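You operate a simulated robot arm through the tools that you are given. There is no shell and no other tool. Be economical: measure what you need, move in short steps, check, and stop when the job is done.

The job below is to be done with a simulated two-armed robot. You get a single attempt, and the scene is never put back.

## Task
Let the last water out with the long red lever, then shut and lock it.
Fine: red latch open and yellow pin out first; lever to its stop till nothing runs into the black pan; pin in and latch shut after.

The check looks at the end state, three seconds after you hand in, the way a careful person would. Anything else that was tipped, shoved, dropped, spilled or broken makes it a failure.

## Robot
Two 7-joint arms with two-finger grippers on one trunk, on a base that drives. Base frame: it is fixed to the floor where the robot stands at the start and does not move with it; the origin is under the middle of the robot, x ahead of it, y to its left, z up; the surface under the hand at the start is at about z = 0.84. Units: m, rad, N and s.
The left shoulder is at the start at [0.027, 0.216, 1.421], the right one opposite. With the tool pointing down near the work surface each hand reaches from about 0.1 to 0.76 m from the robot's upright axis, wherever it stands, measured 20 degrees to its own side. Places, roughly: black pan [0.4, 0, 0.8]; long red lever [0.5, 0, 1.7]; red latch [0.4, 0, 1.4]; yellow pin [0.4, 0, 1.3]. Payload 3.43 kg a hand.
The TCP of each hand is the grasp point between the finger pads, 0.02 m short of the fingertips. In the tool frame z runs along the fingers and y along their closing line. The gripper opens to 0.124 m. The gripper's body begins 0.093 m behind the TCP.
Orientation is that of the tool frame in the base frame, as a unit quaternion [x, y, z, w]. With the fingers straight down and closing along the base's y, the tool's x points along the base's -x, its y along +y and its z along -z.

## Interface
- The arms move only by the tool jog_arm. It takes "left_steps", "right_steps" or both (then of equal length, played together; a hand with none holds still); each is one flat list of numbers, 7 for each row, row after row: the turn, a rotation vector about the base's x, y, z in units of 90 degrees (1.0 is 90 degrees), then the shift along the base's x, y, z in units of 100 mm (1.0 is 100 mm), then the finger opening in m, from 0 to 0.124. In form: [rx, ry, rz, tx, ty, tz, jaw, rx, ry, rz, tx, ty, tz, jaw, ...]. A call has 1 to 8 rows; each row is the pose to reach, as a shift and turn from the pose commanded when the call began. A call with a number of a shift or a turn outside -1 to 1 is refused whole. Each row takes 0.2 s and may step no farther than 0.05 m and 0.15 rad from the row before; otherwise, or with a gripper value out of range, the whole call is refused. A pose out of reach is approached as far as the arm can. The call stops where the force on the tool passes 90 N (or 10 N more than at its start, if that is more) or the arm is blocked; 0.2 s more then pass. The fingers move at their own pace (about 0.072 m/s each) and stop on an object; they squeeze with about 28 N. The grip force told is the motor's: it shows also when the fingers shut on nothing. Time passes only in rows, and 0.2 s behind the last, so rows that repeat a pose let the fingers close. It gives the time, the measured TCP pose, the force on the tool (base axes), the opening and the grip force at its end, in the units of the frame above (readings bear some noise), with the torque about the TCP (base axes, N m) and any sound that the robot's microphone picked up.
- Cameras (640 x 400 px; columns grow to the right, rows downward): "scene" is now at [0.1277, -0.0166, 1.5961]; the picture's right is [-0.18, -0.98, 0.00], its down [-0.56, 0.10, -0.83] and it looks along [0.81, -0.15, -0.56] (base axes); focal length 214 px, centre (320, 200). "left" rides on the left gripper at [0.082, -0.014, -0.14] in its tool frame; the picture's right is [0.17, 0.99, 0.00], its down [-0.83, 0.14, -0.54] and it looks along [-0.53, 0.09, 0.84] (tool axes); focal length 243 px, centre (320, 200). "right" rides on the right gripper at [0.082, 0.014, -0.14] in its tool frame; the picture's right is [-0.17, 0.99, 0.00], its down [-0.83, -0.14, -0.54] and it looks along [-0.53, -0.09, 0.84] (tool axes); focal length 243 px, centre (320, 200). There is no depth. A picture from a camera that has moved, and an enlarged one, comes with that camera's place and axes in the base frame and with its lens.
- snapshot(camera): a new picture of that camera. No time passes.
- lift_body(by): slides the trunk up (or, below 0, down) by that many m; the arms and the scene camera ride with it, the base frame stays. It gives what a move gives, with no picture.
- drive_base(legs): drives the robot by 1 to 6 legs, each [ahead, left, turn to the left] in m, m and rad, along the robot's own axes; the way and the turn of a leg run together, so that a leg with both is an arc; at most 1.5 m and 3.142 rad a leg. The arms and the cameras ride along, it lands a little off, and it stops where it bumps. It gives what a move gives.
- head_to(pan, tilt): turns the head with the scene camera to pan (to the left, within 1.396 rad either way) and tilt (down, from -0.506 to 1.204), counted from straight ahead of the robot. It gives what a move gives.
- zoom(camera, box): a new picture of the part [left, top, right, bottom] of that camera's present view, enlarged. No time passes.
- hand_in(): hands the job in; it is judged then, once.

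Go step by step. Nothing tells you exact positions but the pictures and the camera data: compare them with the known pose of the tool, close in by small moves and look again before you grip or let go. The budget is 120 turns and 108 pictures, counting those below and the enlarged ones. Unless the task says otherwise, let go and move clear before handing in, and close with one line.

The tools are called after "Request:" by a JSON object that holds its "api" and its "payload". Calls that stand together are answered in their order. jog_arm: Moves the arms, as the interface text tells. Its arguments: {"type":"object","properties":{"left_steps":{"type":"array","items":{"type":"number"}},"right_steps":{"type":"array","items":{"type":"number"}}},"required":[]} The other tools are called the same way: lift_body (by) slides the trunk up or down; drive_base (legs) drives the base; head_to (pan, tilt) turns the head that bears the scene camera; snapshot (camera) takes a picture; zoom (camera, box) takes an enlarged picture of a part of a camera's view; hand_in () hands the job in.

At the start:

```text
clock: 0.0
left_eef_pos: [0.6168, 0.2783, 1.0007]
left_tcp_rot: [0.0, 1.0, -0.001, 0.017]
left_wrist_force: [81.3, -15.2, -256.2]
left_ft_torque: [2.67, -10.9, 1.5]
left_grip_width: 0.1241
left_grasp_force: 0.2
right_eef_pos: [0.4558, -0.234, 1.4922]
right_tcp_rot: [0.0, 1.0, 0.0, 0.0]
right_wrist_force: [0.1, 0.1, -0.6]
right_ft_torque: [0.02, 0.0, 0.04]
right_grip_width: 0.1241
right_grasp_force: 0.0
trunk travel left (down, up): [-0.564, 0.026]
robot x, y, heading: [-0.001, 0.001, 0.004]
head pan, tilt: [-0.178, 0.6]
```

scene: 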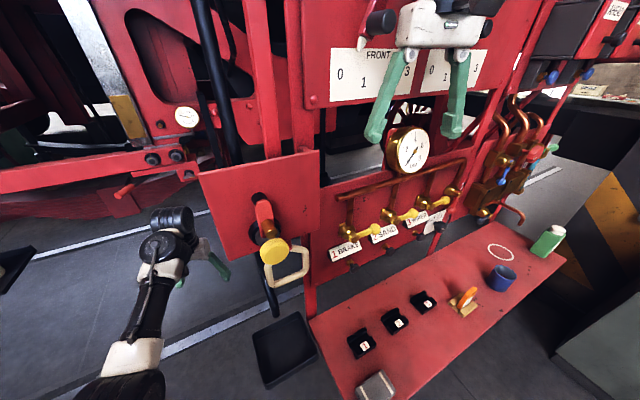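
right: 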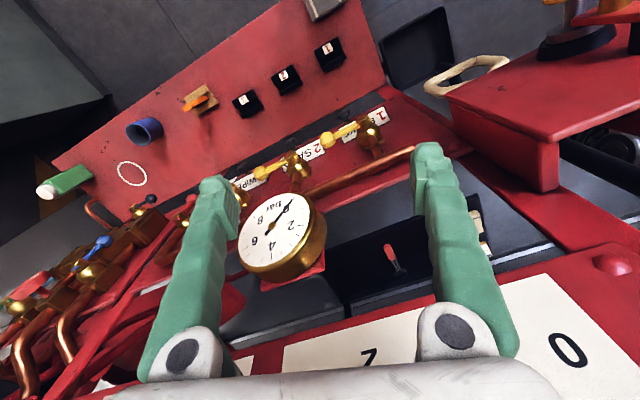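
left: 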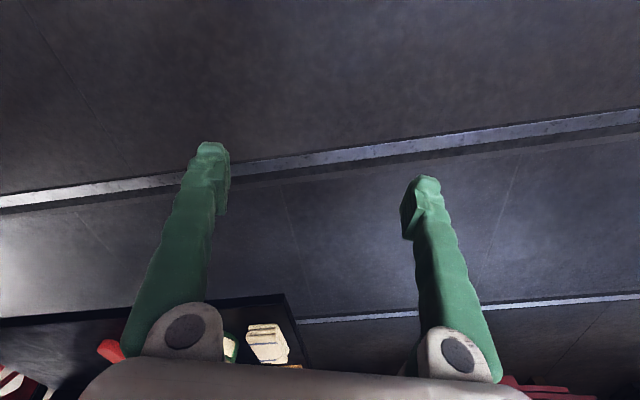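

The left hand reports a large force at the start, so it may be pressing on something. The lever column is in front of me, and I'll look around first.

Request:
{"api": "head_to", "payload": {"pan": 0.0, "tilt": 0.0}}

Request:
{"api": "snapshot", "payload": {"camera": "scene"}}

Request:
{"api": "head_to", "payload": {"pan": 0.1, "tilt": 0.8}}

Request:
{"api": "snapshot", "payload": {"camera": "scene"}}

```text
clock: 1.0
left_eef_pos: [0.6203, 0.2778, 0.9999]
left_tcp_rot: [0.002, 1.0, 0.0, 0.022]
left_wrist_force: [34.8, -7.4, -108.6]
left_ft_torque: [1.3, -4.89, 0.72]
left_grip_width: 0.1239
left_grasp_force: 0.0
right_eef_pos: [0.4567, -0.2339, 1.4917]
right_tcp_rot: [-0.001, 1.0, 0.0, -0.001]
right_wrist_force: [1.1, 0.5, 1.0]
right_ft_torque: [-0.01, 0.01, -0.01]
right_grip_width: 0.1239
right_grasp_force: 0.1
trunk travel left (down, up): [-0.564, 0.026]
robot x, y, heading: [0.0052, 0.0026, 0.003]
head pan, tilt: [0.0, 0.0]
```

```text
104 pictures are left
camera scene: at [0.1307, -0.001, 1.6513], right [0.0, -1.0, 0.0], down [0.0, 0.0, -1.0], along [1.0, 0.0, 0.0], focal length 214 px, centre (320, 200)
```

scene: 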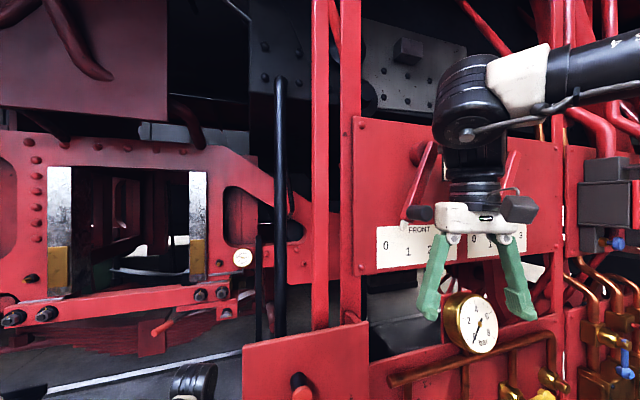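

```text
clock: 2.1
left_eef_pos: [0.6198, 0.2778, 1.0005]
left_tcp_rot: [0.001, 1.0, 0.0, 0.022]
left_wrist_force: [35.3, -4.3, -108.5]
left_ft_torque: [0.87, -4.88, 0.47]
left_grip_width: 0.1243
left_grasp_force: 0.1
right_eef_pos: [0.4568, -0.2328, 1.4924]
right_tcp_rot: [0.0, 1.0, 0.0, 0.0]
right_wrist_force: [0.4, 0.3, 0.3]
right_ft_torque: [0.02, 0.0, 0.01]
right_grip_width: 0.1239
right_grasp_force: 0.1
trunk travel left (down, up): [-0.564, 0.026]
robot x, y, heading: [-0.0016, 0.0012, -0.006]
head pan, tilt: [0.099, 0.799]
```

```text
103 pictures are left
camera scene: at [0.121, 0.007, 1.5793], right [0.1, -1.0, 0.0], down [-0.71, -0.07, -0.7], along [0.69, 0.07, -0.72], focal length 214 px, centre (320, 200)
```

scene: 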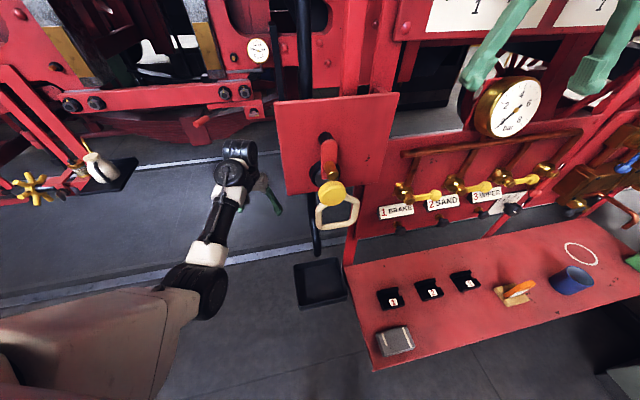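

The upright red bar just left of centre is probably the lever. I'll look closer at the latch and pin area and the lever's top.

Request:
{"api": "zoom", "payload": {"camera": "scene", "box": [220, 80, 420, 320]}}

Request:
{"api": "head_to", "payload": {"pan": 0.0, "tilt": -0.5}}

Request:
{"api": "snapshot", "payload": {"camera": "scene"}}

Request:
{"api": "head_to", "payload": {"pan": 0.0, "tilt": 0.4}}

Request:
{"api": "zoom", "payload": {"camera": "scene", "box": [200, 60, 440, 300]}}

```text
1.67 times, centred on (320, 200) of scene
camera zoom: at [0.121, 0.007, 1.5793], right [0.1, -1.0, 0.0], down [-0.71, -0.07, -0.7], along [0.69, 0.07, -0.72], focal length 358 px, centre (320, 200)
```

zoom: 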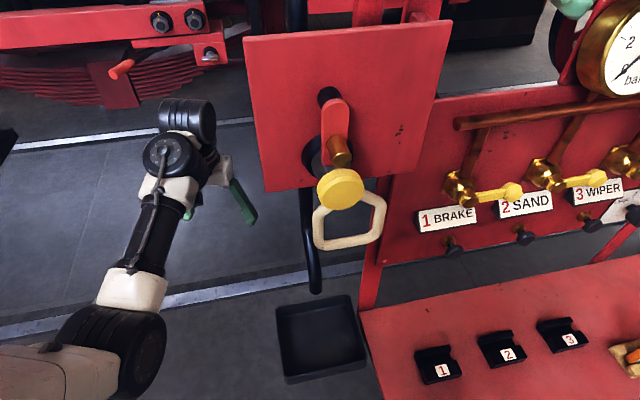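

```text
clock: 3.6
left_eef_pos: [0.6199, 0.2779, 1.0008]
left_tcp_rot: [0.001, 1.0, 0.0, 0.023]
left_wrist_force: [34.9, -4.3, -109.2]
left_ft_torque: [0.81, -4.87, 0.48]
left_grip_width: 0.1241
left_grasp_force: 0.2
right_eef_pos: [0.456, -0.2351, 1.4918]
right_tcp_rot: [0.0, 1.0, 0.001, 0.001]
right_wrist_force: [-0.7, 0.1, 0.0]
right_ft_torque: [-0.02, 0.03, -0.02]
right_grip_width: 0.124
right_grasp_force: 0.1
trunk travel left (down, up): [-0.564, 0.026]
robot x, y, heading: [-0.002, 0.001, -0.002]
head pan, tilt: [0.0, -0.499]
```

```text
101 pictures are left
camera scene: at [0.1078, -0.001, 1.6913], right [0.0, -1.0, 0.0], down [0.48, 0.0, -0.88], along [0.88, 0.0, 0.48], focal length 214 px, centre (320, 200)
```

scene: 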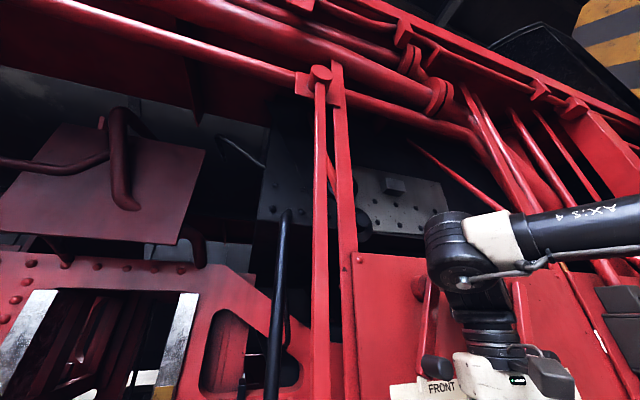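

```text
clock: 4.8
left_eef_pos: [0.6193, 0.2778, 1.0001]
left_tcp_rot: [0.0, 1.0, -0.001, 0.023]
left_wrist_force: [34.4, -5.5, -109.4]
left_ft_torque: [0.93, -4.88, 0.51]
left_grip_width: 0.124
left_grasp_force: 0.1
right_eef_pos: [0.4563, -0.2344, 1.4924]
right_tcp_rot: [0.001, 1.0, 0.0, 0.0]
right_wrist_force: [-0.1, 0.1, 0.1]
right_ft_torque: [-0.04, 0.01, -0.01]
right_grip_width: 0.1241
right_grasp_force: 0.0
trunk travel left (down, up): [-0.564, 0.026]
robot x, y, heading: [-0.0001, -0.0003, 0.001]
head pan, tilt: [0.0, 0.4]
```

```text
1.67 times, centred on (320, 180) of scene
camera zoom: at [0.1333, -0.001, 1.6144], right [0.0, -1.0, 0.0], down [-0.39, 0.0, -0.92], along [0.92, 0.0, -0.39], focal length 358 px, centre (320, 233)
```

zoom: 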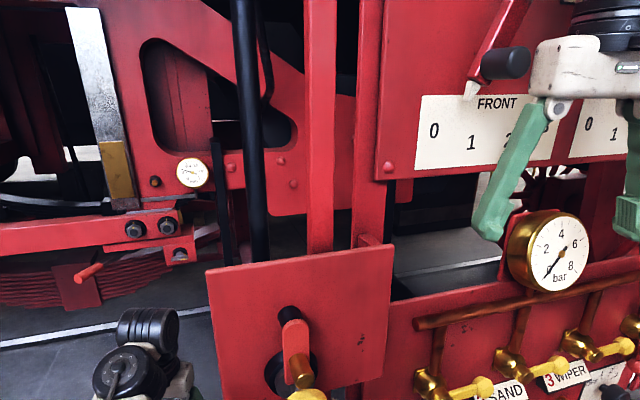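

The left hand is near something, so I'll look at it from the head before moving it clear.

Request:
{"api": "head_to", "payload": {"pan": 0.5, "tilt": 0.7}}

Request:
{"api": "snapshot", "payload": {"camera": "scene"}}

Request:
{"api": "snapshot", "payload": {"camera": "left"}}

```text
clock: 5.7
left_eef_pos: [0.6199, 0.2778, 0.9991]
left_tcp_rot: [0.002, 1.0, 0.0, 0.022]
left_wrist_force: [35.1, -5.6, -108.8]
left_ft_torque: [0.92, -4.83, 0.49]
left_grip_width: 0.1241
left_grasp_force: 0.1
right_eef_pos: [0.4563, -0.2338, 1.4924]
right_tcp_rot: [0.0, 1.0, 0.0, -0.001]
right_wrist_force: [-0.7, -0.5, -0.1]
right_ft_torque: [-0.03, 0.02, 0.02]
right_grip_width: 0.124
right_grasp_force: 0.1
trunk travel left (down, up): [-0.564, 0.026]
robot x, y, heading: [0.0007, 0.0037, 0.0]
head pan, tilt: [0.499, 0.7]
```

```text
99 pictures are left
camera scene: at [0.1153, 0.0396, 1.5875], right [0.48, -0.88, 0.0], down [-0.57, -0.31, -0.77], along [0.67, 0.37, -0.64], focal length 214 px, centre (320, 200)
```

scene: 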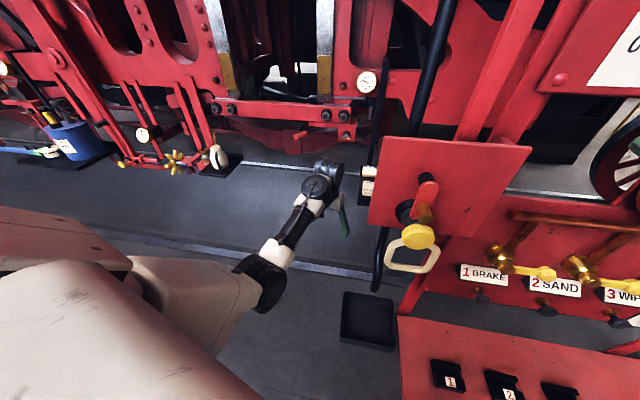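

```text
98 pictures are left
camera left: at [0.5328, 0.2637, 1.1365], right [-0.16, 0.99, -0.01], down [0.81, 0.14, 0.58], along [0.57, 0.09, -0.82], focal length 243 px, centre (320, 200)
```

left: 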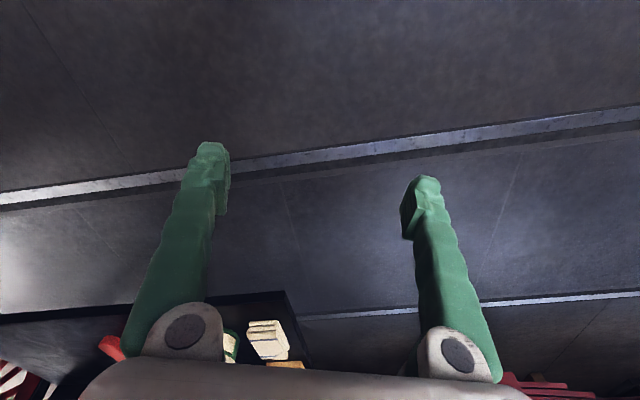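

The left wrist seems pressed against the red beam beyond it. I'll back it off a little and watch the force.

Request:
{"api": "jog_arm", "payload": {"left_steps": [0, 0, 0, -0.1, 0, 0, 0.124, 0, 0, 0, -0.2, 0, 0, 0.124]}}

```text
clock: 6.0
left_eef_pos: [0.6191, 0.2767, 1.0015]
left_tcp_rot: [0.001, 1.0, 0.0, 0.029]
left_wrist_force: [19.2, -1.5, -36.3]
left_ft_torque: [0.36, -0.57, 0.21]
left_grip_width: 0.1241
left_grasp_force: 0.0
right_eef_pos: [0.4567, -0.2337, 1.4923]
right_tcp_rot: [0.0, 1.0, 0.0, 0.0]
right_wrist_force: [0.2, -0.4, -0.3]
right_ft_torque: [-0.02, 0.01, 0.01]
right_grip_width: 0.1239
right_grasp_force: 0.0
trunk travel left (down, up): [-0.564, 0.026]
robot x, y, heading: [0.0019, -0.0024, 0.004]
head pan, tilt: [0.499, 0.7]
stopped in row 1 (left hand): the force on the tool passed its limit at 135 N (the readings are from after the stop); the commanded pose is now the measured one
```

The force has dropped after the re-zero. I'll go down first in small steps.

Request:
{"api": "jog_arm", "payload": {"left_steps": [0, 0, 0, 0, 0, -0.1, 0.124, 0, 0, 0, 0, 0, -0.2, 0.124]}}

```text
clock: 6.6
left_eef_pos: [0.6171, 0.2778, 0.9804]
left_tcp_rot: [0.001, 1.0, 0.0, 0.026]
left_wrist_force: [-0.5, -0.1, 0.2]
left_ft_torque: [0.01, -0.01, -0.02]
left_grip_width: 0.1243
left_grasp_force: 0.1
right_eef_pos: [0.4571, -0.2335, 1.492]
right_tcp_rot: [0.0, 1.0, 0.0, 0.001]
right_wrist_force: [-0.3, -0.2, -0.5]
right_ft_torque: [0.0, -0.03, 0.01]
right_grip_width: 0.1241
right_grasp_force: 0.0
trunk travel left (down, up): [-0.564, 0.026]
robot x, y, heading: [-0.0018, -0.0, 0.001]
head pan, tilt: [0.499, 0.7]
```

The left hand is free now. I'll bring it back toward me to clear the beam.

Request:
{"api": "jog_arm", "payload": {"left_steps": [0, 0, 0, 0, 0, -0.3, 0.124, 0, 0, 0, -0.3, 0, -0.4, 0.124, 0, 0, 0, -0.7, 0, -0.4, 0.124, 0, 0, 0, -1, 0, -0.4, 0.124]}}

Request:
{"api": "head_to", "payload": {"pan": 0.1, "tilt": 0.65}}

Request:
{"api": "zoom", "payload": {"camera": "scene", "box": [240, 100, 440, 300]}}

```text
clock: 7.6
left_eef_pos: [0.517, 0.2776, 0.9398]
left_tcp_rot: [0.001, 1.0, 0.0, 0.028]
left_wrist_force: [14.4, 1.1, -19.0]
left_ft_torque: [-0.16, 0.51, -0.06]
left_grip_width: 0.1243
left_grasp_force: 0.1
right_eef_pos: [0.456, -0.2342, 1.4923]
right_tcp_rot: [0.0, 1.0, 0.0, 0.0]
right_wrist_force: [0.2, -1.0, -0.2]
right_ft_torque: [0.03, 0.04, -0.05]
right_grip_width: 0.1239
right_grasp_force: 0.0
trunk travel left (down, up): [-0.564, 0.026]
robot x, y, heading: [0.0, -0.0024, -0.0]
head pan, tilt: [0.499, 0.7]
```

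```text
clock: 8.5
left_eef_pos: [0.5183, 0.2777, 0.941]
left_tcp_rot: [0.001, 1.0, -0.002, 0.027]
left_wrist_force: [12.4, -3.0, -36.4]
left_ft_torque: [0.6, -1.46, 0.36]
left_grip_width: 0.1242
left_grasp_force: 0.1
right_eef_pos: [0.4564, -0.2335, 1.4916]
right_tcp_rot: [0.0, 1.0, 0.0, 0.0]
right_wrist_force: [-0.1, 0.0, 0.1]
right_ft_torque: [0.0, 0.0, 0.02]
right_grip_width: 0.1238
right_grasp_force: 0.1
trunk travel left (down, up): [-0.564, 0.026]
robot x, y, heading: [0.0014, 0.0021, 0.003]
head pan, tilt: [0.099, 0.649]
```

```text
2.00 times, centred on (340, 200) of scene
camera zoom: at [0.1272, 0.0077, 1.5918], right [0.1, -0.99, 0.0], down [-0.6, -0.06, -0.8], along [0.79, 0.08, -0.6], focal length 429 px, centre (280, 200)
```

zoom: 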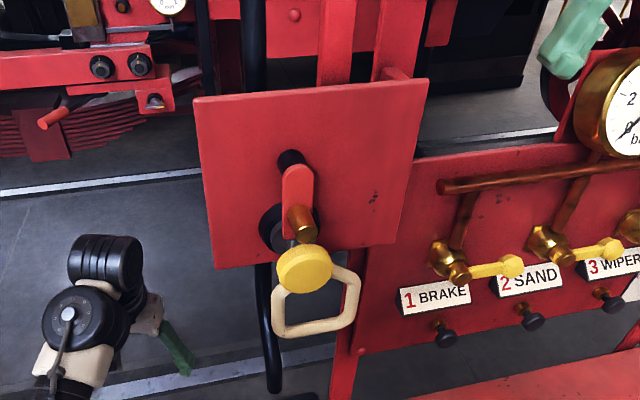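

Contact returns as the hand comes back, so I'll look at the left arm as a whole.

Request:
{"api": "head_to", "payload": {"pan": 1.2, "tilt": 0.8}}

Request:
{"api": "snapshot", "payload": {"camera": "scene"}}

```text
clock: 9.8
left_eef_pos: [0.5178, 0.2774, 0.9391]
left_tcp_rot: [0.002, 1.0, 0.0, 0.026]
left_wrist_force: [13.4, -3.4, -40.6]
left_ft_torque: [0.55, -1.9, 0.32]
left_grip_width: 0.1242
left_grasp_force: 0.1
right_eef_pos: [0.4562, -0.2333, 1.4913]
right_tcp_rot: [0.0, 1.0, -0.001, 0.0]
right_wrist_force: [0.4, 0.4, -0.5]
right_ft_torque: [0.02, 0.03, 0.02]
right_grip_width: 0.1241
right_grasp_force: 0.1
trunk travel left (down, up): [-0.564, 0.026]
robot x, y, heading: [0.001, 0.0012, 0.002]
head pan, tilt: [1.201, 0.799]
```

```text
96 pictures are left
camera scene: at [0.0699, 0.0742, 1.5792], right [0.93, -0.36, 0.0], down [-0.26, -0.67, -0.7], along [0.25, 0.65, -0.72], focal length 214 px, centre (320, 200)
```

scene: 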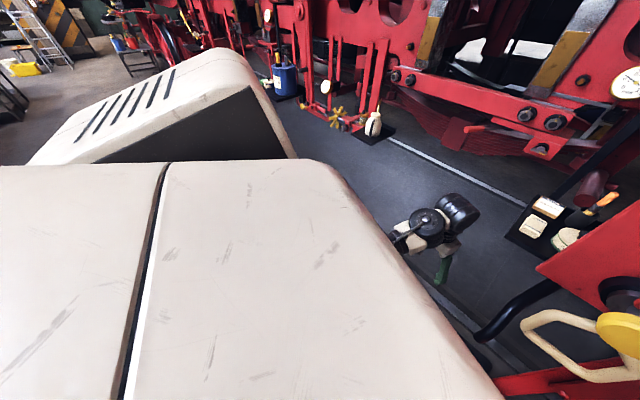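

The torque says the hand's camera side touches my own forearm, which is self-contact in this folded pose. I want room for working forward, so I'll check both sides before backing up.

Request:
{"api": "head_to", "payload": {"pan": 1.396, "tilt": 0.3}}

Request:
{"api": "snapshot", "payload": {"camera": "scene"}}

Request:
{"api": "head_to", "payload": {"pan": -1.396, "tilt": 0.4}}

Request:
{"api": "snapshot", "payload": {"camera": "scene"}}

```text
clock: 10.8
left_eef_pos: [0.5182, 0.2772, 0.9401]
left_tcp_rot: [0.001, 1.0, -0.001, 0.026]
left_wrist_force: [14.0, -2.4, -41.0]
left_ft_torque: [0.46, -1.91, 0.25]
left_grip_width: 0.1242
left_grasp_force: 0.1
right_eef_pos: [0.4556, -0.2337, 1.4921]
right_tcp_rot: [0.0, 1.0, 0.0, 0.0]
right_wrist_force: [0.3, 0.3, 0.2]
right_ft_torque: [0.02, 0.0, -0.02]
right_grip_width: 0.1242
right_grasp_force: 0.1
trunk travel left (down, up): [-0.564, 0.026]
robot x, y, heading: [-0.0002, 0.0029, 0.002]
head pan, tilt: [1.396, 0.3]
```

```text
95 pictures are left
camera scene: at [0.0569, 0.0909, 1.6235], right [0.98, -0.17, 0.0], down [-0.05, -0.29, -0.95], along [0.17, 0.94, -0.3], focal length 214 px, centre (320, 200)
```

scene: 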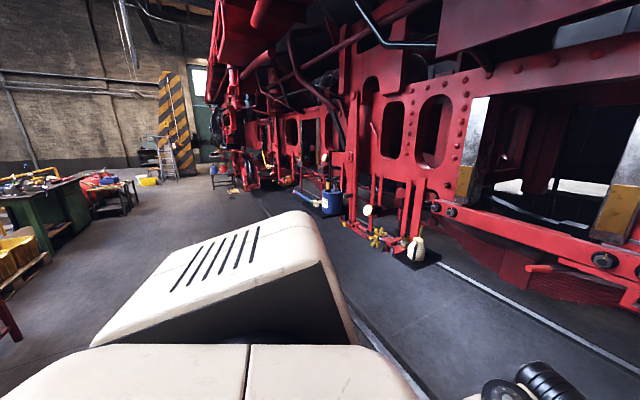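

```text
clock: 13.2
left_eef_pos: [0.5179, 0.2769, 0.9397]
left_tcp_rot: [0.002, 1.0, 0.0, 0.026]
left_wrist_force: [12.6, -2.9, -41.4]
left_ft_torque: [0.52, -1.89, 0.29]
left_grip_width: 0.1241
left_grasp_force: 0.1
right_eef_pos: [0.4557, -0.2318, 1.4915]
right_tcp_rot: [0.0, 1.0, 0.0, -0.001]
right_wrist_force: [0.3, -0.3, 1.0]
right_ft_torque: [0.0, -0.01, -0.04]
right_grip_width: 0.1238
right_grasp_force: 0.1
trunk travel left (down, up): [-0.564, 0.026]
robot x, y, heading: [0.0029, 0.0006, 0.003]
head pan, tilt: [-1.396, 0.4]
```

```text
94 pictures are left
camera scene: at [0.0568, -0.0922, 1.6143], right [-0.98, -0.17, 0.0], down [-0.07, 0.38, -0.92], along [0.16, -0.91, -0.39], focal length 214 px, centre (320, 200)
```

scene: 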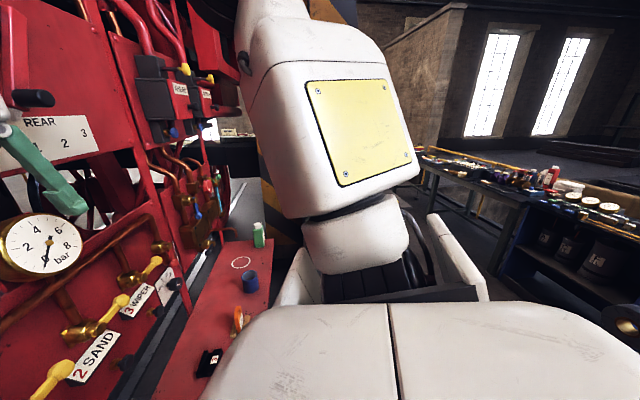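

Behind is open floor. I'll back up about 0.22 m and then look again at the mechanism.

Request:
{"api": "drive_base", "payload": {"legs": [[-0.22, 0, 0]]}}

Request:
{"api": "head_to", "payload": {"pan": 0.0, "tilt": 0.45}}

Request:
{"api": "snapshot", "payload": {"camera": "scene"}}

Request:
{"api": "zoom", "payload": {"camera": "scene", "box": [240, 120, 400, 280]}}

```text
clock: 15.2
left_eef_pos: [0.3025, 0.276, 0.9385]
left_tcp_rot: [0.002, 1.0, 0.0, 0.025]
left_wrist_force: [13.7, -3.1, -41.8]
left_ft_torque: [0.53, -1.89, 0.3]
left_grip_width: 0.124
left_grasp_force: 0.2
right_eef_pos: [0.2431, -0.2342, 1.491]
right_tcp_rot: [0.001, 1.0, 0.0, -0.001]
right_wrist_force: [0.3, -0.1, -0.7]
right_ft_torque: [0.02, 0.02, -0.01]
right_grip_width: 0.1238
right_grasp_force: 0.1
trunk travel left (down, up): [-0.564, 0.026]
robot x, y, heading: [-0.2144, 0.0025, -0.003]
head pan, tilt: [-1.396, 0.4]
```

```text
clock: 16.7
left_eef_pos: [0.3028, 0.2755, 0.9396]
left_tcp_rot: [0.001, 1.0, 0.0, 0.026]
left_wrist_force: [11.4, -3.4, -33.1]
left_ft_torque: [0.53, -1.41, 0.29]
left_grip_width: 0.124
left_grasp_force: 0.0
right_eef_pos: [0.241, -0.2346, 1.4917]
right_tcp_rot: [0.001, 1.0, 0.0, 0.0]
right_wrist_force: [-0.6, -0.5, -0.2]
right_ft_torque: [-0.01, 0.0, -0.01]
right_grip_width: 0.1237
right_grasp_force: 0.0
trunk travel left (down, up): [-0.564, 0.026]
robot x, y, heading: [-0.2158, -0.0009, 0.001]
head pan, tilt: [0.0, 0.45]
```

```text
93 pictures are left
camera scene: at [-0.0832, -0.0011, 1.6097], right [0.0, -1.0, 0.0], down [-0.44, 0.0, -0.9], along [0.9, 0.0, -0.44], focal length 214 px, centre (320, 200)
```

scene: 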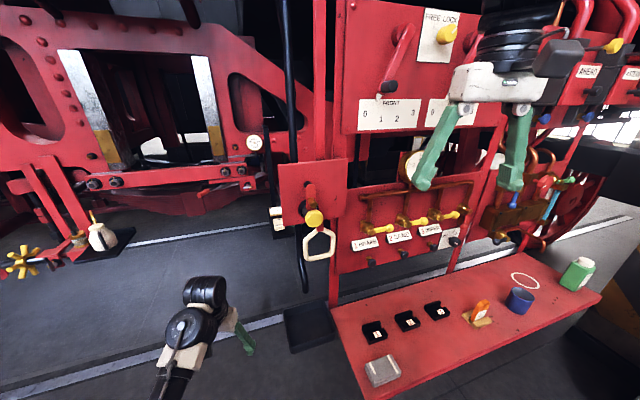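

```text
2.50 times, centred on (320, 200) of scene
camera zoom: at [-0.0832, -0.0011, 1.6097], right [0.0, -1.0, 0.0], down [-0.44, 0.0, -0.9], along [0.9, 0.0, -0.44], focal length 536 px, centre (320, 200)
```

zoom: 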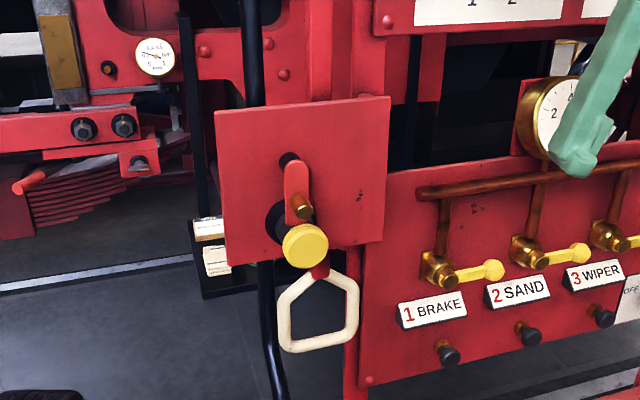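

The lever hangs from above and ends in the cream loop. The pin knob is about [0.37, 0.013, 1.34], and the latch pivots at about [0.42, 0.03, 1.41] with a brass nub at about [0.40, 0.018, 1.365]. I'll turn the right hand to point forward.

Request:
{"api": "jog_arm", "payload": {"right_steps": [0, -0.09, 0, 0, 0, -0.1, 0.1, 0, -0.18, 0, 0, 0, -0.2, 0.1, 0, -0.27, 0, 0, 0, -0.3, 0.1, 0, -0.36, 0, 0, 0, -0.4, 0.1, 0, -0.45, 0, 0, 0, -0.5, 0.1, 0, -0.54, 0, 0, 0, -0.6, 0.1, 0, -0.63, 0, 0, 0, -0.7, 0.1, 0, -0.72, 0, 0, 0, -0.8, 0.1]}}

Request:
{"api": "jog_arm", "payload": {"right_steps": [0, -0.09, 0, 0, 0, -0.1, 0.1, 0, -0.18, 0, 0, 0, -0.2, 0.1, 0, -0.28, 0, 0, 0, -0.3, 0.1]}}

Request:
{"api": "snapshot", "payload": {"camera": "right"}}

Request:
{"api": "snapshot", "payload": {"camera": "scene"}}

```text
clock: 18.5
left_eef_pos: [0.3028, 0.2734, 0.9409]
left_tcp_rot: [0.002, 1.0, 0.001, 0.027]
left_wrist_force: [11.8, -2.0, -35.9]
left_ft_torque: [0.46, -1.68, 0.26]
left_grip_width: 0.1241
left_grasp_force: 0.0
right_eef_pos: [0.2987, -0.3238, 1.4304]
right_tcp_rot: [-0.015, 0.847, 0.011, 0.532]
right_wrist_force: [0.8, -0.6, 0.1]
right_ft_torque: [0.0, -0.01, 0.05]
right_grip_width: 0.0997
right_grasp_force: 0.0
right hand out of reach, approached as far as the arm can: row 4, 5, 6, 7, 8
trunk travel left (down, up): [-0.564, 0.026]
robot x, y, heading: [-0.2179, -0.0005, -0.003]
head pan, tilt: [0.0, 0.45]
```

```text
refused: row 3 steps farther than a row can; nothing moved
```

```text
91 pictures are left
camera right: at [0.1369, -0.3155, 1.4172], right [0.04, 0.99, 0.15], down [-0.12, -0.15, 0.98], along [0.99, -0.06, 0.11], focal length 243 px, centre (320, 200)
```

right: 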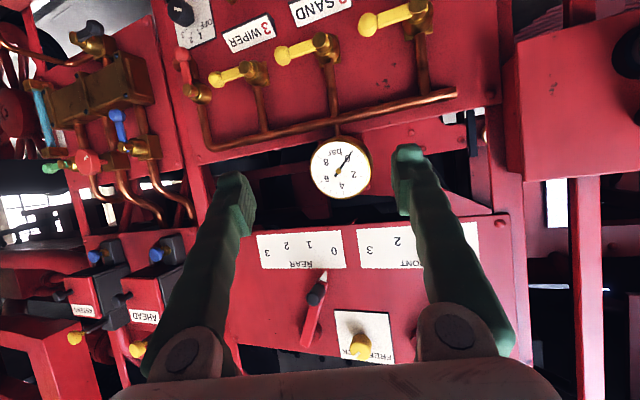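

```text
90 pictures are left
camera scene: at [-0.0851, -0.0052, 1.6098], right [0.0, -1.0, 0.0], down [-0.43, 0.0, -0.9], along [0.9, 0.0, -0.43], focal length 214 px, centre (320, 200)
```

scene: 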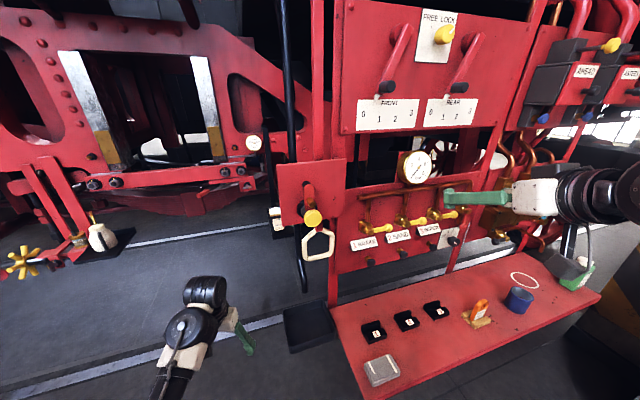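

The pose was too close to my body to finish. I'll shift left and forward to the working line while finishing the turn.

Request:
{"api": "jog_arm", "payload": {"right_steps": [0, -0.06, 0, 0, 0.4, -0.1, 0.08, 0, -0.12, 0, 0, 0.8, -0.2, 0.08, 0, -0.18, 0, 0, 1.0, -0.4, 0.08, 0, -0.24, 0, 0, 1.0, -0.6, 0.08, 0, -0.29, 0, 0, 1.0, -0.7, 0.08]}}

Request:
{"api": "snapshot", "payload": {"camera": "right"}}

```text
clock: 19.7
left_eef_pos: [0.3033, 0.2785, 0.9392]
left_tcp_rot: [0.002, 1.0, -0.001, 0.026]
left_wrist_force: [11.1, -2.2, -37.1]
left_ft_torque: [0.41, -1.7, 0.26]
left_grip_width: 0.124
left_grasp_force: 0.0
right_eef_pos: [0.3341, -0.2011, 1.3623]
right_tcp_rot: [-0.037, 0.706, 0.009, 0.708]
right_wrist_force: [0.2, 3.8, 2.3]
right_ft_torque: [0.08, 0.4, -0.53]
right_grip_width: 0.0801
right_grasp_force: 0.1
right hand out of reach, approached as far as the arm can: row 1, 2, 3, 4, 5
trunk travel left (down, up): [-0.564, 0.026]
robot x, y, heading: [-0.2135, 0.0005, -0.002]
head pan, tilt: [0.0, 0.45]
```

```text
89 pictures are left
camera right: at [0.1935, -0.2001, 1.2789], right [-0.06, 0.99, 0.13], down [-0.53, -0.14, 0.83], along [0.84, -0.01, 0.54], focal length 243 px, centre (320, 200)
```

right: 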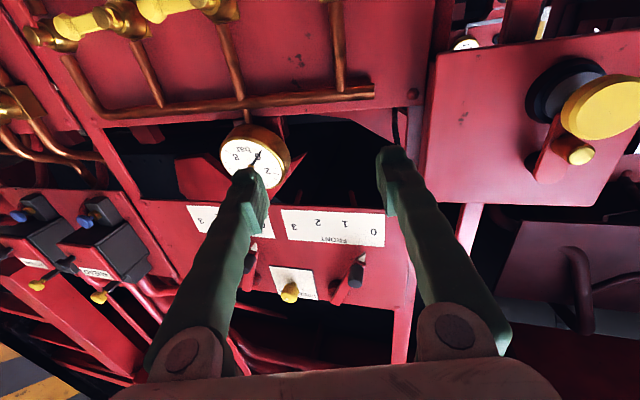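

The view from below is good, but the arm is cramped. I'll back up another 0.15 m for better reach.

Request:
{"api": "drive_base", "payload": {"legs": [[-0.15, 0, 0]]}}

Request:
{"api": "jog_arm", "payload": {"right_steps": [0, 0, 0, 0.3, 0.3, 0, 0.08, 0, 0, 0, 0.6, 0.6, 0, 0.08, 0, 0, 0, 0.8, 0.9, 0, 0.08, 0, 0, 0, 0.8, 1.0, 0, 0.08]}}

Request:
{"api": "snapshot", "payload": {"camera": "right"}}

Request:
{"api": "snapshot", "payload": {"camera": "scene"}}

```text
clock: 21.2
left_eef_pos: [0.1526, 0.2776, 0.9393]
left_tcp_rot: [-0.001, 1.0, 0.0, 0.025]
left_wrist_force: [11.8, -2.7, -35.6]
left_ft_torque: [0.48, -1.6, 0.27]
left_grip_width: 0.1239
left_grasp_force: 0.0
right_eef_pos: [0.185, -0.2008, 1.3625]
right_tcp_rot: [-0.02, 0.708, 0.028, 0.706]
right_wrist_force: [0.6, -0.3, 0.5]
right_ft_torque: [-0.02, 0.0, 0.0]
right_grip_width: 0.08
right_grasp_force: 0.0
trunk travel left (down, up): [-0.564, 0.026]
robot x, y, heading: [-0.3672, -0.0033, -0.0]
head pan, tilt: [0.0, 0.45]
```

```text
clock: 22.2
left_eef_pos: [0.1521, 0.2782, 0.9399]
left_tcp_rot: [0.0, 1.0, 0.0, 0.026]
left_wrist_force: [9.6, -2.4, -27.4]
left_ft_torque: [0.48, -1.07, 0.28]
left_grip_width: 0.1241
left_grasp_force: 0.0
right_eef_pos: [0.2646, -0.1031, 1.3647]
right_tcp_rot: [-0.019, 0.707, 0.027, 0.706]
right_wrist_force: [-0.5, -0.4, -0.1]
right_ft_torque: [0.02, 0.02, -0.03]
right_grip_width: 0.0801
right_grasp_force: 0.0
trunk travel left (down, up): [-0.564, 0.026]
robot x, y, heading: [-0.366, 0.002, -0.0]
head pan, tilt: [0.0, 0.45]
```

```text
88 pictures are left
camera right: at [0.1252, -0.0969, 1.2827], right [-0.06, 0.98, 0.18], down [-0.53, -0.18, 0.83], along [0.85, -0.04, 0.53], focal length 243 px, centre (320, 200)
```

right: 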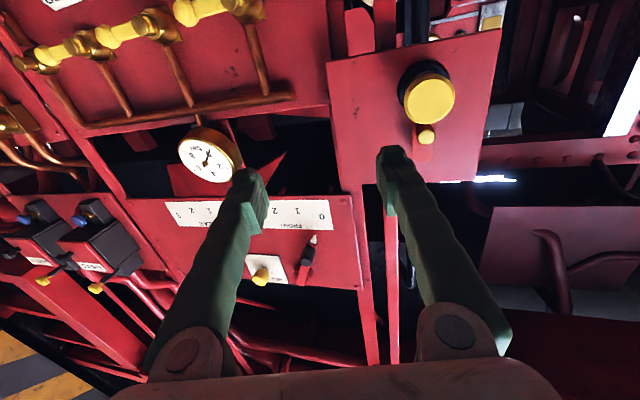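

```text
87 pictures are left
camera scene: at [-0.2326, -0.0009, 1.6096], right [0.0, -1.0, 0.0], down [-0.44, 0.0, -0.9], along [0.9, 0.0, -0.44], focal length 214 px, centre (320, 200)
```

scene: 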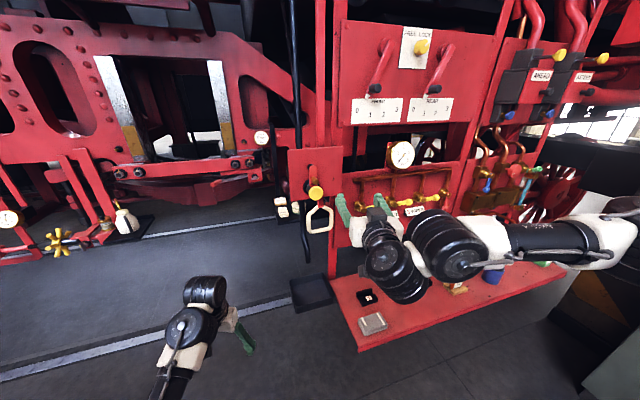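

The right arm moves freely now. I'll zoom on the latch and pin from below.

Request:
{"api": "zoom", "payload": {"camera": "right", "box": [360, 40, 500, 200]}}

Request:
{"api": "zoom", "payload": {"camera": "scene", "box": [280, 140, 350, 240]}}

```text
2.50 times, centred on (430, 120) of right
camera zoom: at [0.1252, -0.0969, 1.2827], right [-0.06, 0.98, 0.18], down [-0.53, -0.18, 0.83], along [0.85, -0.04, 0.53], focal length 606 px, centre (45, 400)
```

zoom: 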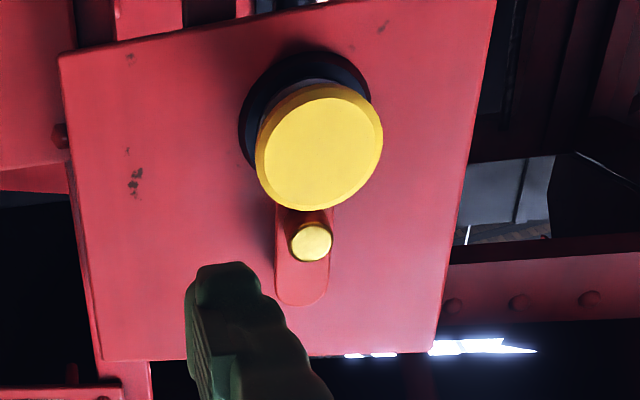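

```text
4.00 times, centred on (315, 190) of scene
camera zoom: at [-0.2326, -0.0009, 1.6096], right [0.0, -1.0, 0.0], down [-0.44, 0.0, -0.9], along [0.9, 0.0, -0.44], focal length 858 px, centre (340, 240)
```

zoom: 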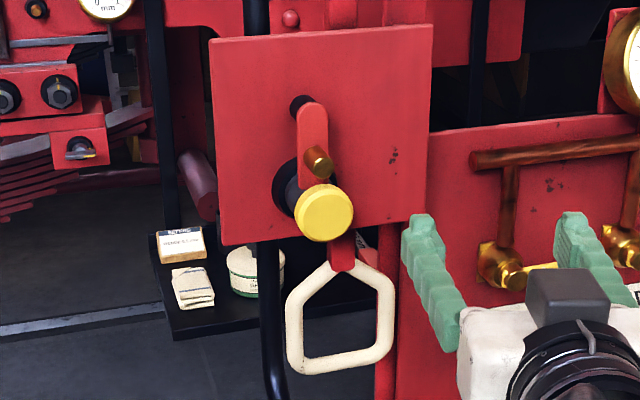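

Measured from two cameras: latch nub tip [0.365, 0.015, 1.384], knob face [0.361, 0.012, 1.343], latch top [0.389, 0.019, 1.418]. The board is yawed about 15°, so the pin axis is roughly (0.966, 0.258, 0). I'll line the right hand up in front of the nub with that yaw.

Request:
{"api": "jog_arm", "payload": {"right_steps": [0, 0, 0.06, 0, 0.4, 0.1, 0.05, 0, 0, 0.125, 0.2, 0.8, 0.21, 0.05, 0, 0, 0.125, 0.4, 1.0, 0.21, 0.05]}}

Request:
{"api": "snapshot", "payload": {"camera": "right"}}

Request:
{"api": "zoom", "payload": {"camera": "scene", "box": [270, 120, 390, 240]}}

```text
clock: 23.1
left_eef_pos: [0.1526, 0.2761, 0.9397]
left_tcp_rot: [0.001, 1.0, 0.001, 0.026]
left_wrist_force: [9.8, -1.2, -29.3]
left_ft_torque: [0.46, -1.3, 0.26]
left_grip_width: 0.1239
left_grasp_force: 0.0
right_eef_pos: [0.3052, -0.0029, 1.3832]
right_tcp_rot: [-0.088, 0.702, 0.097, 0.7]
right_wrist_force: [0.6, 0.0, -0.8]
right_ft_torque: [0.0, -0.03, 0.04]
right_grip_width: 0.05
right_grasp_force: 0.0
trunk travel left (down, up): [-0.564, 0.026]
robot x, y, heading: [-0.3667, -0.0025, -0.0]
head pan, tilt: [0.0, 0.45]
```

```text
84 pictures are left
camera right: at [0.1666, -0.0248, 1.3015], right [-0.25, 0.95, 0.18], down [-0.48, -0.29, 0.83], along [0.84, 0.12, 0.53], focal length 243 px, centre (320, 200)
```

right: 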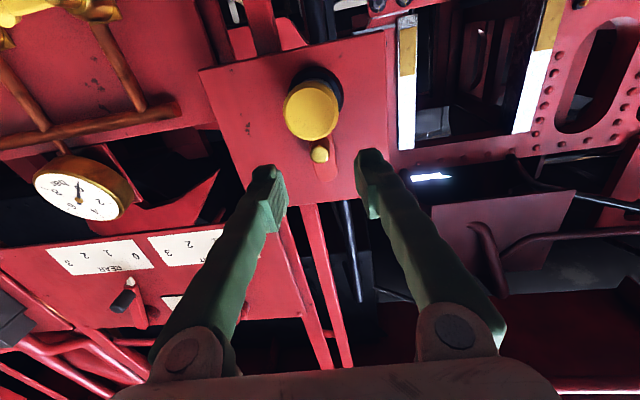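

```text
3.33 times, centred on (330, 180) of scene
camera zoom: at [-0.2312, -0.0019, 1.6093], right [0.0, -1.0, 0.0], down [-0.44, 0.0, -0.9], along [0.9, 0.0, -0.44], focal length 715 px, centre (287, 267)
```

zoom: 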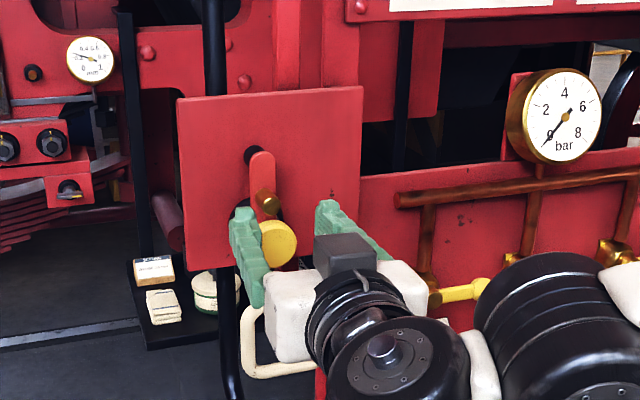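

The hand is lined up and the nub is centred between the fingers. I'll advance partway along the axis and check.

Request:
{"api": "jog_arm", "payload": {"right_steps": [0, 0, 0, 0.2, 0.055, 0.03, 0.05, 0, 0, 0, 0.38, 0.1, 0.03, 0.05]}}

Request:
{"api": "zoom", "payload": {"camera": "right", "box": [220, 40, 420, 240]}}

Request:
{"api": "zoom", "payload": {"camera": "scene", "box": [280, 140, 360, 220]}}

```text
clock: 23.6
left_eef_pos: [0.1528, 0.2775, 0.9388]
left_tcp_rot: [0.0, 1.0, 0.0, 0.026]
left_wrist_force: [10.5, -2.2, -31.2]
left_ft_torque: [0.35, -1.36, 0.23]
left_grip_width: 0.1239
left_grasp_force: 0.1
right_eef_pos: [0.343, 0.007, 1.3869]
right_tcp_rot: [-0.088, 0.702, 0.097, 0.7]
right_wrist_force: [-0.2, 0.0, -0.2]
right_ft_torque: [0.04, 0.0, 0.0]
right_grip_width: 0.0501
right_grasp_force: 0.1
trunk travel left (down, up): [-0.564, 0.026]
robot x, y, heading: [-0.366, 0.0004, 0.003]
head pan, tilt: [0.0, 0.45]
```

```text
2.00 times, centred on (320, 140) of right
camera zoom: at [0.2049, -0.0144, 1.3042], right [-0.25, 0.95, 0.18], down [-0.48, -0.28, 0.83], along [0.84, 0.12, 0.53], focal length 485 px, centre (320, 320)
```

zoom: 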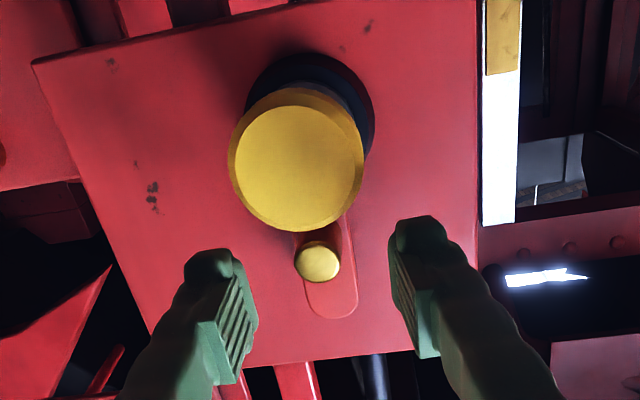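

```text
5.00 times, centred on (320, 180) of scene
camera zoom: at [-0.2316, -0.0012, 1.6095], right [0.0, -1.0, 0.0], down [-0.44, 0.0, -0.9], along [0.9, 0.0, -0.44], focal length 1072 px, centre (320, 300)
```

zoom: 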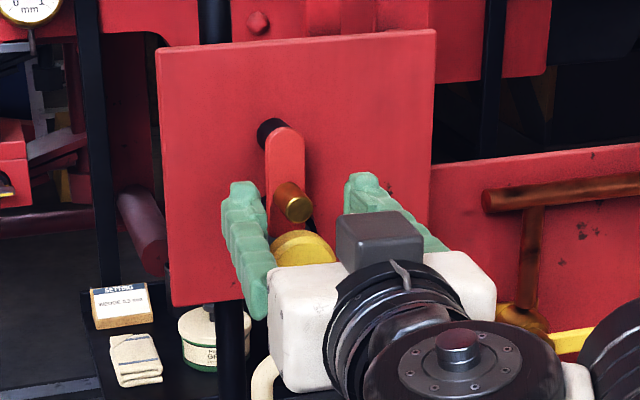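

The nub sits between the fingers. I'll advance the last 19 mm and close on it.

Request:
{"api": "jog_arm", "payload": {"right_steps": [0, 0, 0, 0.19, 0.06, 0, 0.05, 0, 0, 0, 0.19, 0.06, 0, 0.03, 0, 0, 0, 0.19, 0.06, 0, 0.005, 0, 0, 0, 0.19, 0.06, 0, 0.005, 0, 0, 0, 0.19, 0.06, 0, 0.005]}}

Request:
{"api": "zoom", "payload": {"camera": "right", "box": [220, 40, 420, 240]}}

```text
clock: 24.9
left_eef_pos: [0.1529, 0.2769, 0.9403]
left_tcp_rot: [-0.001, 1.0, 0.001, 0.027]
left_wrist_force: [10.8, -2.1, -31.9]
left_ft_torque: [0.42, -1.47, 0.25]
left_grip_width: 0.124
left_grasp_force: 0.0
right_eef_pos: [0.3614, 0.0126, 1.3866]
right_tcp_rot: [-0.086, 0.702, 0.095, 0.7]
right_wrist_force: [7.4, -2.3, 0.0]
right_ft_torque: [0.02, -0.05, -0.01]
right_grip_width: 0.0166
right_grasp_force: 44.9
trunk travel left (down, up): [-0.564, 0.026]
robot x, y, heading: [-0.3671, 0.0031, -0.001]
head pan, tilt: [0.0, 0.45]
```

```text
2.00 times, centred on (320, 140) of right
camera zoom: at [0.2239, -0.009, 1.3048], right [-0.25, 0.95, 0.18], down [-0.48, -0.28, 0.83], along [0.84, 0.12, 0.53], focal length 485 px, centre (320, 320)
```

zoom: 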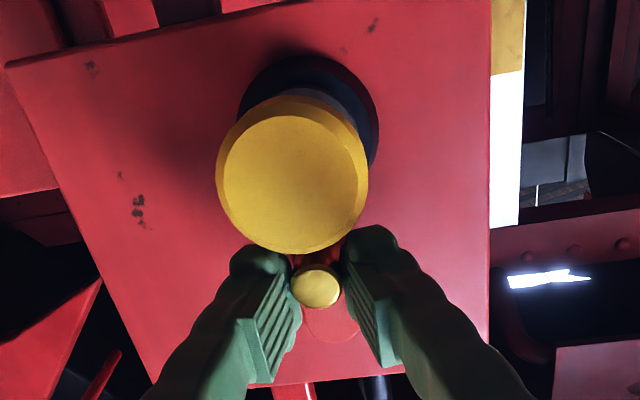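

The nub is held (16.6 mm). I'll feel out the swing direction with a small move to the right in the board plane.

Request:
{"api": "jog_arm", "payload": {"right_steps": [0, 0, 0, 0.01, -0.04, 0, 0.005, 0, 0, 0, 0.02, -0.08, 0.01, 0.005]}}

```text
clock: 25.4
left_eef_pos: [0.1521, 0.2798, 0.9385]
left_tcp_rot: [0.001, 1.0, -0.001, 0.026]
left_wrist_force: [10.4, -3.3, -32.8]
left_ft_torque: [0.4, -1.44, 0.27]
left_grip_width: 0.1237
left_grasp_force: 0.0
right_eef_pos: [0.3618, 0.0105, 1.3866]
right_tcp_rot: [-0.091, 0.702, 0.098, 0.699]
right_wrist_force: [4.7, 11.7, -2.1]
right_ft_torque: [-0.12, -0.34, 0.18]
right_grip_width: 0.0166
right_grasp_force: 44.9
trunk travel left (down, up): [-0.564, 0.026]
robot x, y, heading: [-0.365, 0.0017, -0.006]
head pan, tilt: [0.0, 0.45]
```

It resists to the right (moved 2 mm of 8). I'll try the left.

Request:
{"api": "jog_arm", "payload": {"right_steps": [0, 0, 0, -0.02, 0.08, 0, 0.005, 0, 0, 0, -0.03, 0.12, 0, 0.005, 0, 0, 0, -0.04, 0.18, 0.01, 0.005]}}

```text
clock: 26.2
left_eef_pos: [0.1534, 0.2732, 0.9405]
left_tcp_rot: [0.002, 1.0, 0.001, 0.026]
left_wrist_force: [9.8, -2.1, -31.7]
left_ft_torque: [0.39, -1.5, 0.23]
left_grip_width: 0.124
left_grasp_force: 0.1
right_eef_pos: [0.3625, 0.013, 1.3871]
right_tcp_rot: [-0.083, 0.703, 0.093, 0.7]
right_wrist_force: [-1.6, -25.9, -10.1]
right_ft_torque: [-0.14, 0.33, -0.26]
right_grip_width: 0.0168
right_grasp_force: 45.2
trunk travel left (down, up): [-0.564, 0.026]
robot x, y, heading: [-0.3684, 0.0023, -0.003]
head pan, tilt: [0.0, 0.45]
```

Both ways resist modestly, perhaps from friction. I'll push right again, further along its arc and with a matching roll.

Request:
{"api": "jog_arm", "payload": {"right_steps": [0, 0, 0, 0.02, -0.1, 0, 0.005, -0.05, -0.01, 0, 0.05, -0.2, 0.02, 0.005, -0.1, -0.03, 0, 0.08, -0.28, 0.05, 0.005, -0.1, -0.03, 0, 0.08, -0.28, 0.05, 0.005]}}

Request:
{"api": "zoom", "payload": {"camera": "right", "box": [220, 40, 420, 240]}}

```text
clock: 27.2
left_eef_pos: [0.1526, 0.2782, 0.9393]
left_tcp_rot: [0.0, 1.0, 0.0, 0.026]
left_wrist_force: [9.8, -2.3, -31.4]
left_ft_torque: [0.39, -1.49, 0.27]
left_grip_width: 0.124
left_grasp_force: 0.1
right_eef_pos: [0.3671, -0.0005, 1.3974]
right_tcp_rot: [-0.145, 0.69, 0.039, 0.709]
right_wrist_force: [2.3, 2.0, -9.0]
right_ft_torque: [-0.09, -0.21, 0.26]
right_grip_width: 0.0167
right_grasp_force: 45.2
trunk travel left (down, up): [-0.564, 0.026]
robot x, y, heading: [-0.3635, 0.0033, 0.002]
head pan, tilt: [0.0, 0.45]
```

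```text
2.00 times, centred on (320, 140) of right
camera zoom: at [0.2327, -0.0367, 1.3117], right [-0.26, 0.97, 0.02], down [-0.52, -0.15, 0.84], along [0.81, 0.21, 0.54], focal length 485 px, centre (320, 320)
```

zoom: 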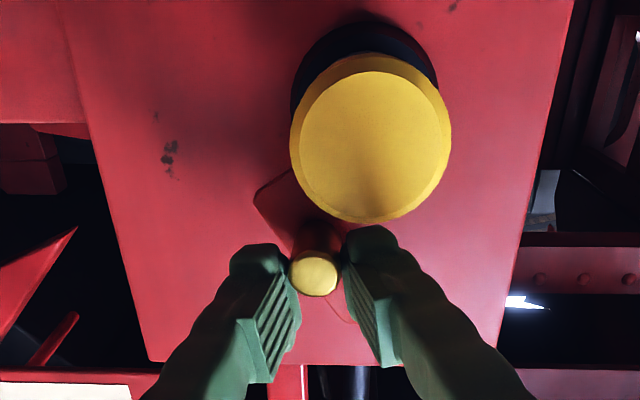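

The latch is swinging open to the right. I'll continue the arc up and to the right.

Request:
{"api": "jog_arm", "payload": {"right_steps": [-0.06, -0.015, 0, 0.02, -0.06, 0.06, 0.005, -0.12, -0.03, 0, 0.03, -0.12, 0.12, 0.005, -0.18, -0.045, 0, 0.035, -0.14, 0.18, 0.005, -0.18, -0.045, 0, 0.035, -0.14, 0.18, 0.005]}}

Request:
{"api": "zoom", "payload": {"camera": "right", "box": [220, 40, 420, 240]}}

Request:
{"api": "zoom", "payload": {"camera": "scene", "box": [280, 140, 360, 220]}}

```text
clock: 28.2
left_eef_pos: [0.1532, 0.2804, 0.9392]
left_tcp_rot: [0.0, 1.0, -0.002, 0.026]
left_wrist_force: [9.8, -3.0, -31.9]
left_ft_torque: [0.37, -1.5, 0.22]
left_grip_width: 0.1239
left_grasp_force: 0.0
right_eef_pos: [0.3702, -0.0102, 1.414]
right_tcp_rot: [-0.246, 0.663, -0.064, 0.704]
right_wrist_force: [3.0, 21.2, -3.1]
right_ft_torque: [0.13, -0.3, 0.43]
right_grip_width: 0.0165
right_grasp_force: 45.0
trunk travel left (down, up): [-0.564, 0.026]
robot x, y, heading: [-0.3654, -0.0007, -0.003]
head pan, tilt: [0.0, 0.45]
```

```text
2.00 times, centred on (320, 140) of right
camera zoom: at [0.2414, -0.0694, 1.3331], right [-0.25, 0.93, -0.28], down [-0.58, 0.08, 0.81], along [0.77, 0.37, 0.52], focal length 485 px, centre (320, 320)
```

zoom: 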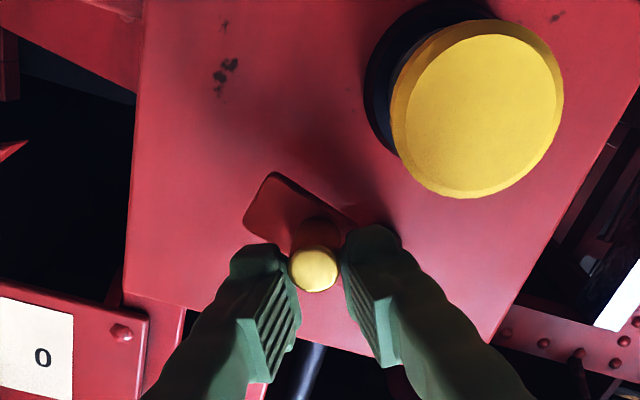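

```text
5.00 times, centred on (320, 180) of scene
camera zoom: at [-0.2324, 0.0045, 1.6097], right [0.0, -1.0, 0.0], down [-0.44, 0.0, -0.9], along [0.9, 0.0, -0.44], focal length 1072 px, centre (320, 300)
```

zoom: 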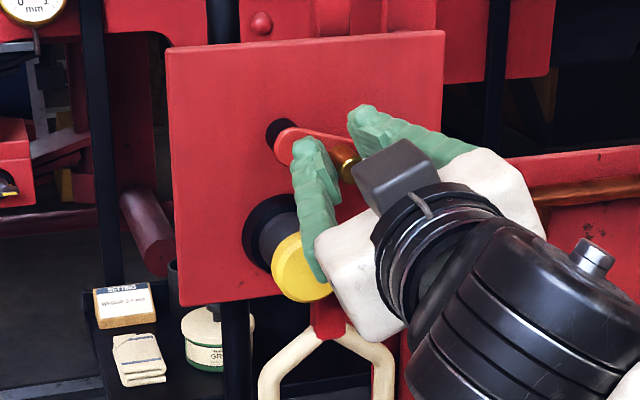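

The latch is near horizontal. I'll push it a bit higher to be sure it stays, then release.

Request:
{"api": "jog_arm", "payload": {"right_steps": [-0.06, -0.015, 0, 0, 0.0, 0.05, 0.005, -0.12, -0.03, 0, -0.005, 0.02, 0.11, 0.005, -0.12, -0.03, 0, -0.005, 0.02, 0.11, 0.005]}}

Request:
{"api": "zoom", "payload": {"camera": "scene", "box": [280, 140, 360, 220]}}

```text
clock: 29.1
left_eef_pos: [0.1517, 0.2798, 0.9381]
left_tcp_rot: [0.0, 1.0, -0.003, 0.026]
left_wrist_force: [9.9, -1.5, -32.0]
left_ft_torque: [0.4, -1.48, 0.26]
left_grip_width: 0.124
left_grasp_force: 0.0
right_eef_pos: [0.3682, -0.009, 1.4163]
right_tcp_rot: [-0.315, 0.64, -0.133, 0.688]
right_wrist_force: [-9.5, 20.3, -29.6]
right_ft_torque: [0.27, 0.21, 0.42]
right_grip_width: 0.0163
right_grasp_force: 44.8
trunk travel left (down, up): [-0.564, 0.026]
robot x, y, heading: [-0.3659, 0.0017, 0.003]
head pan, tilt: [0.0, 0.45]
```

```text
5.00 times, centred on (320, 180) of scene
camera zoom: at [-0.2315, 0.0041, 1.6091], right [0.0, -1.0, 0.0], down [-0.44, 0.0, -0.9], along [0.9, 0.0, -0.44], focal length 1072 px, centre (320, 300)
```

zoom: 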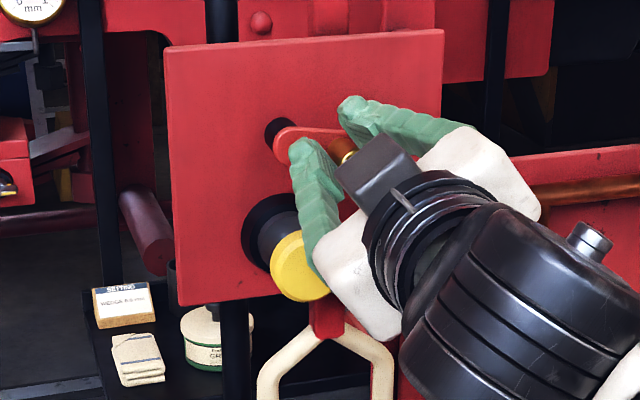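

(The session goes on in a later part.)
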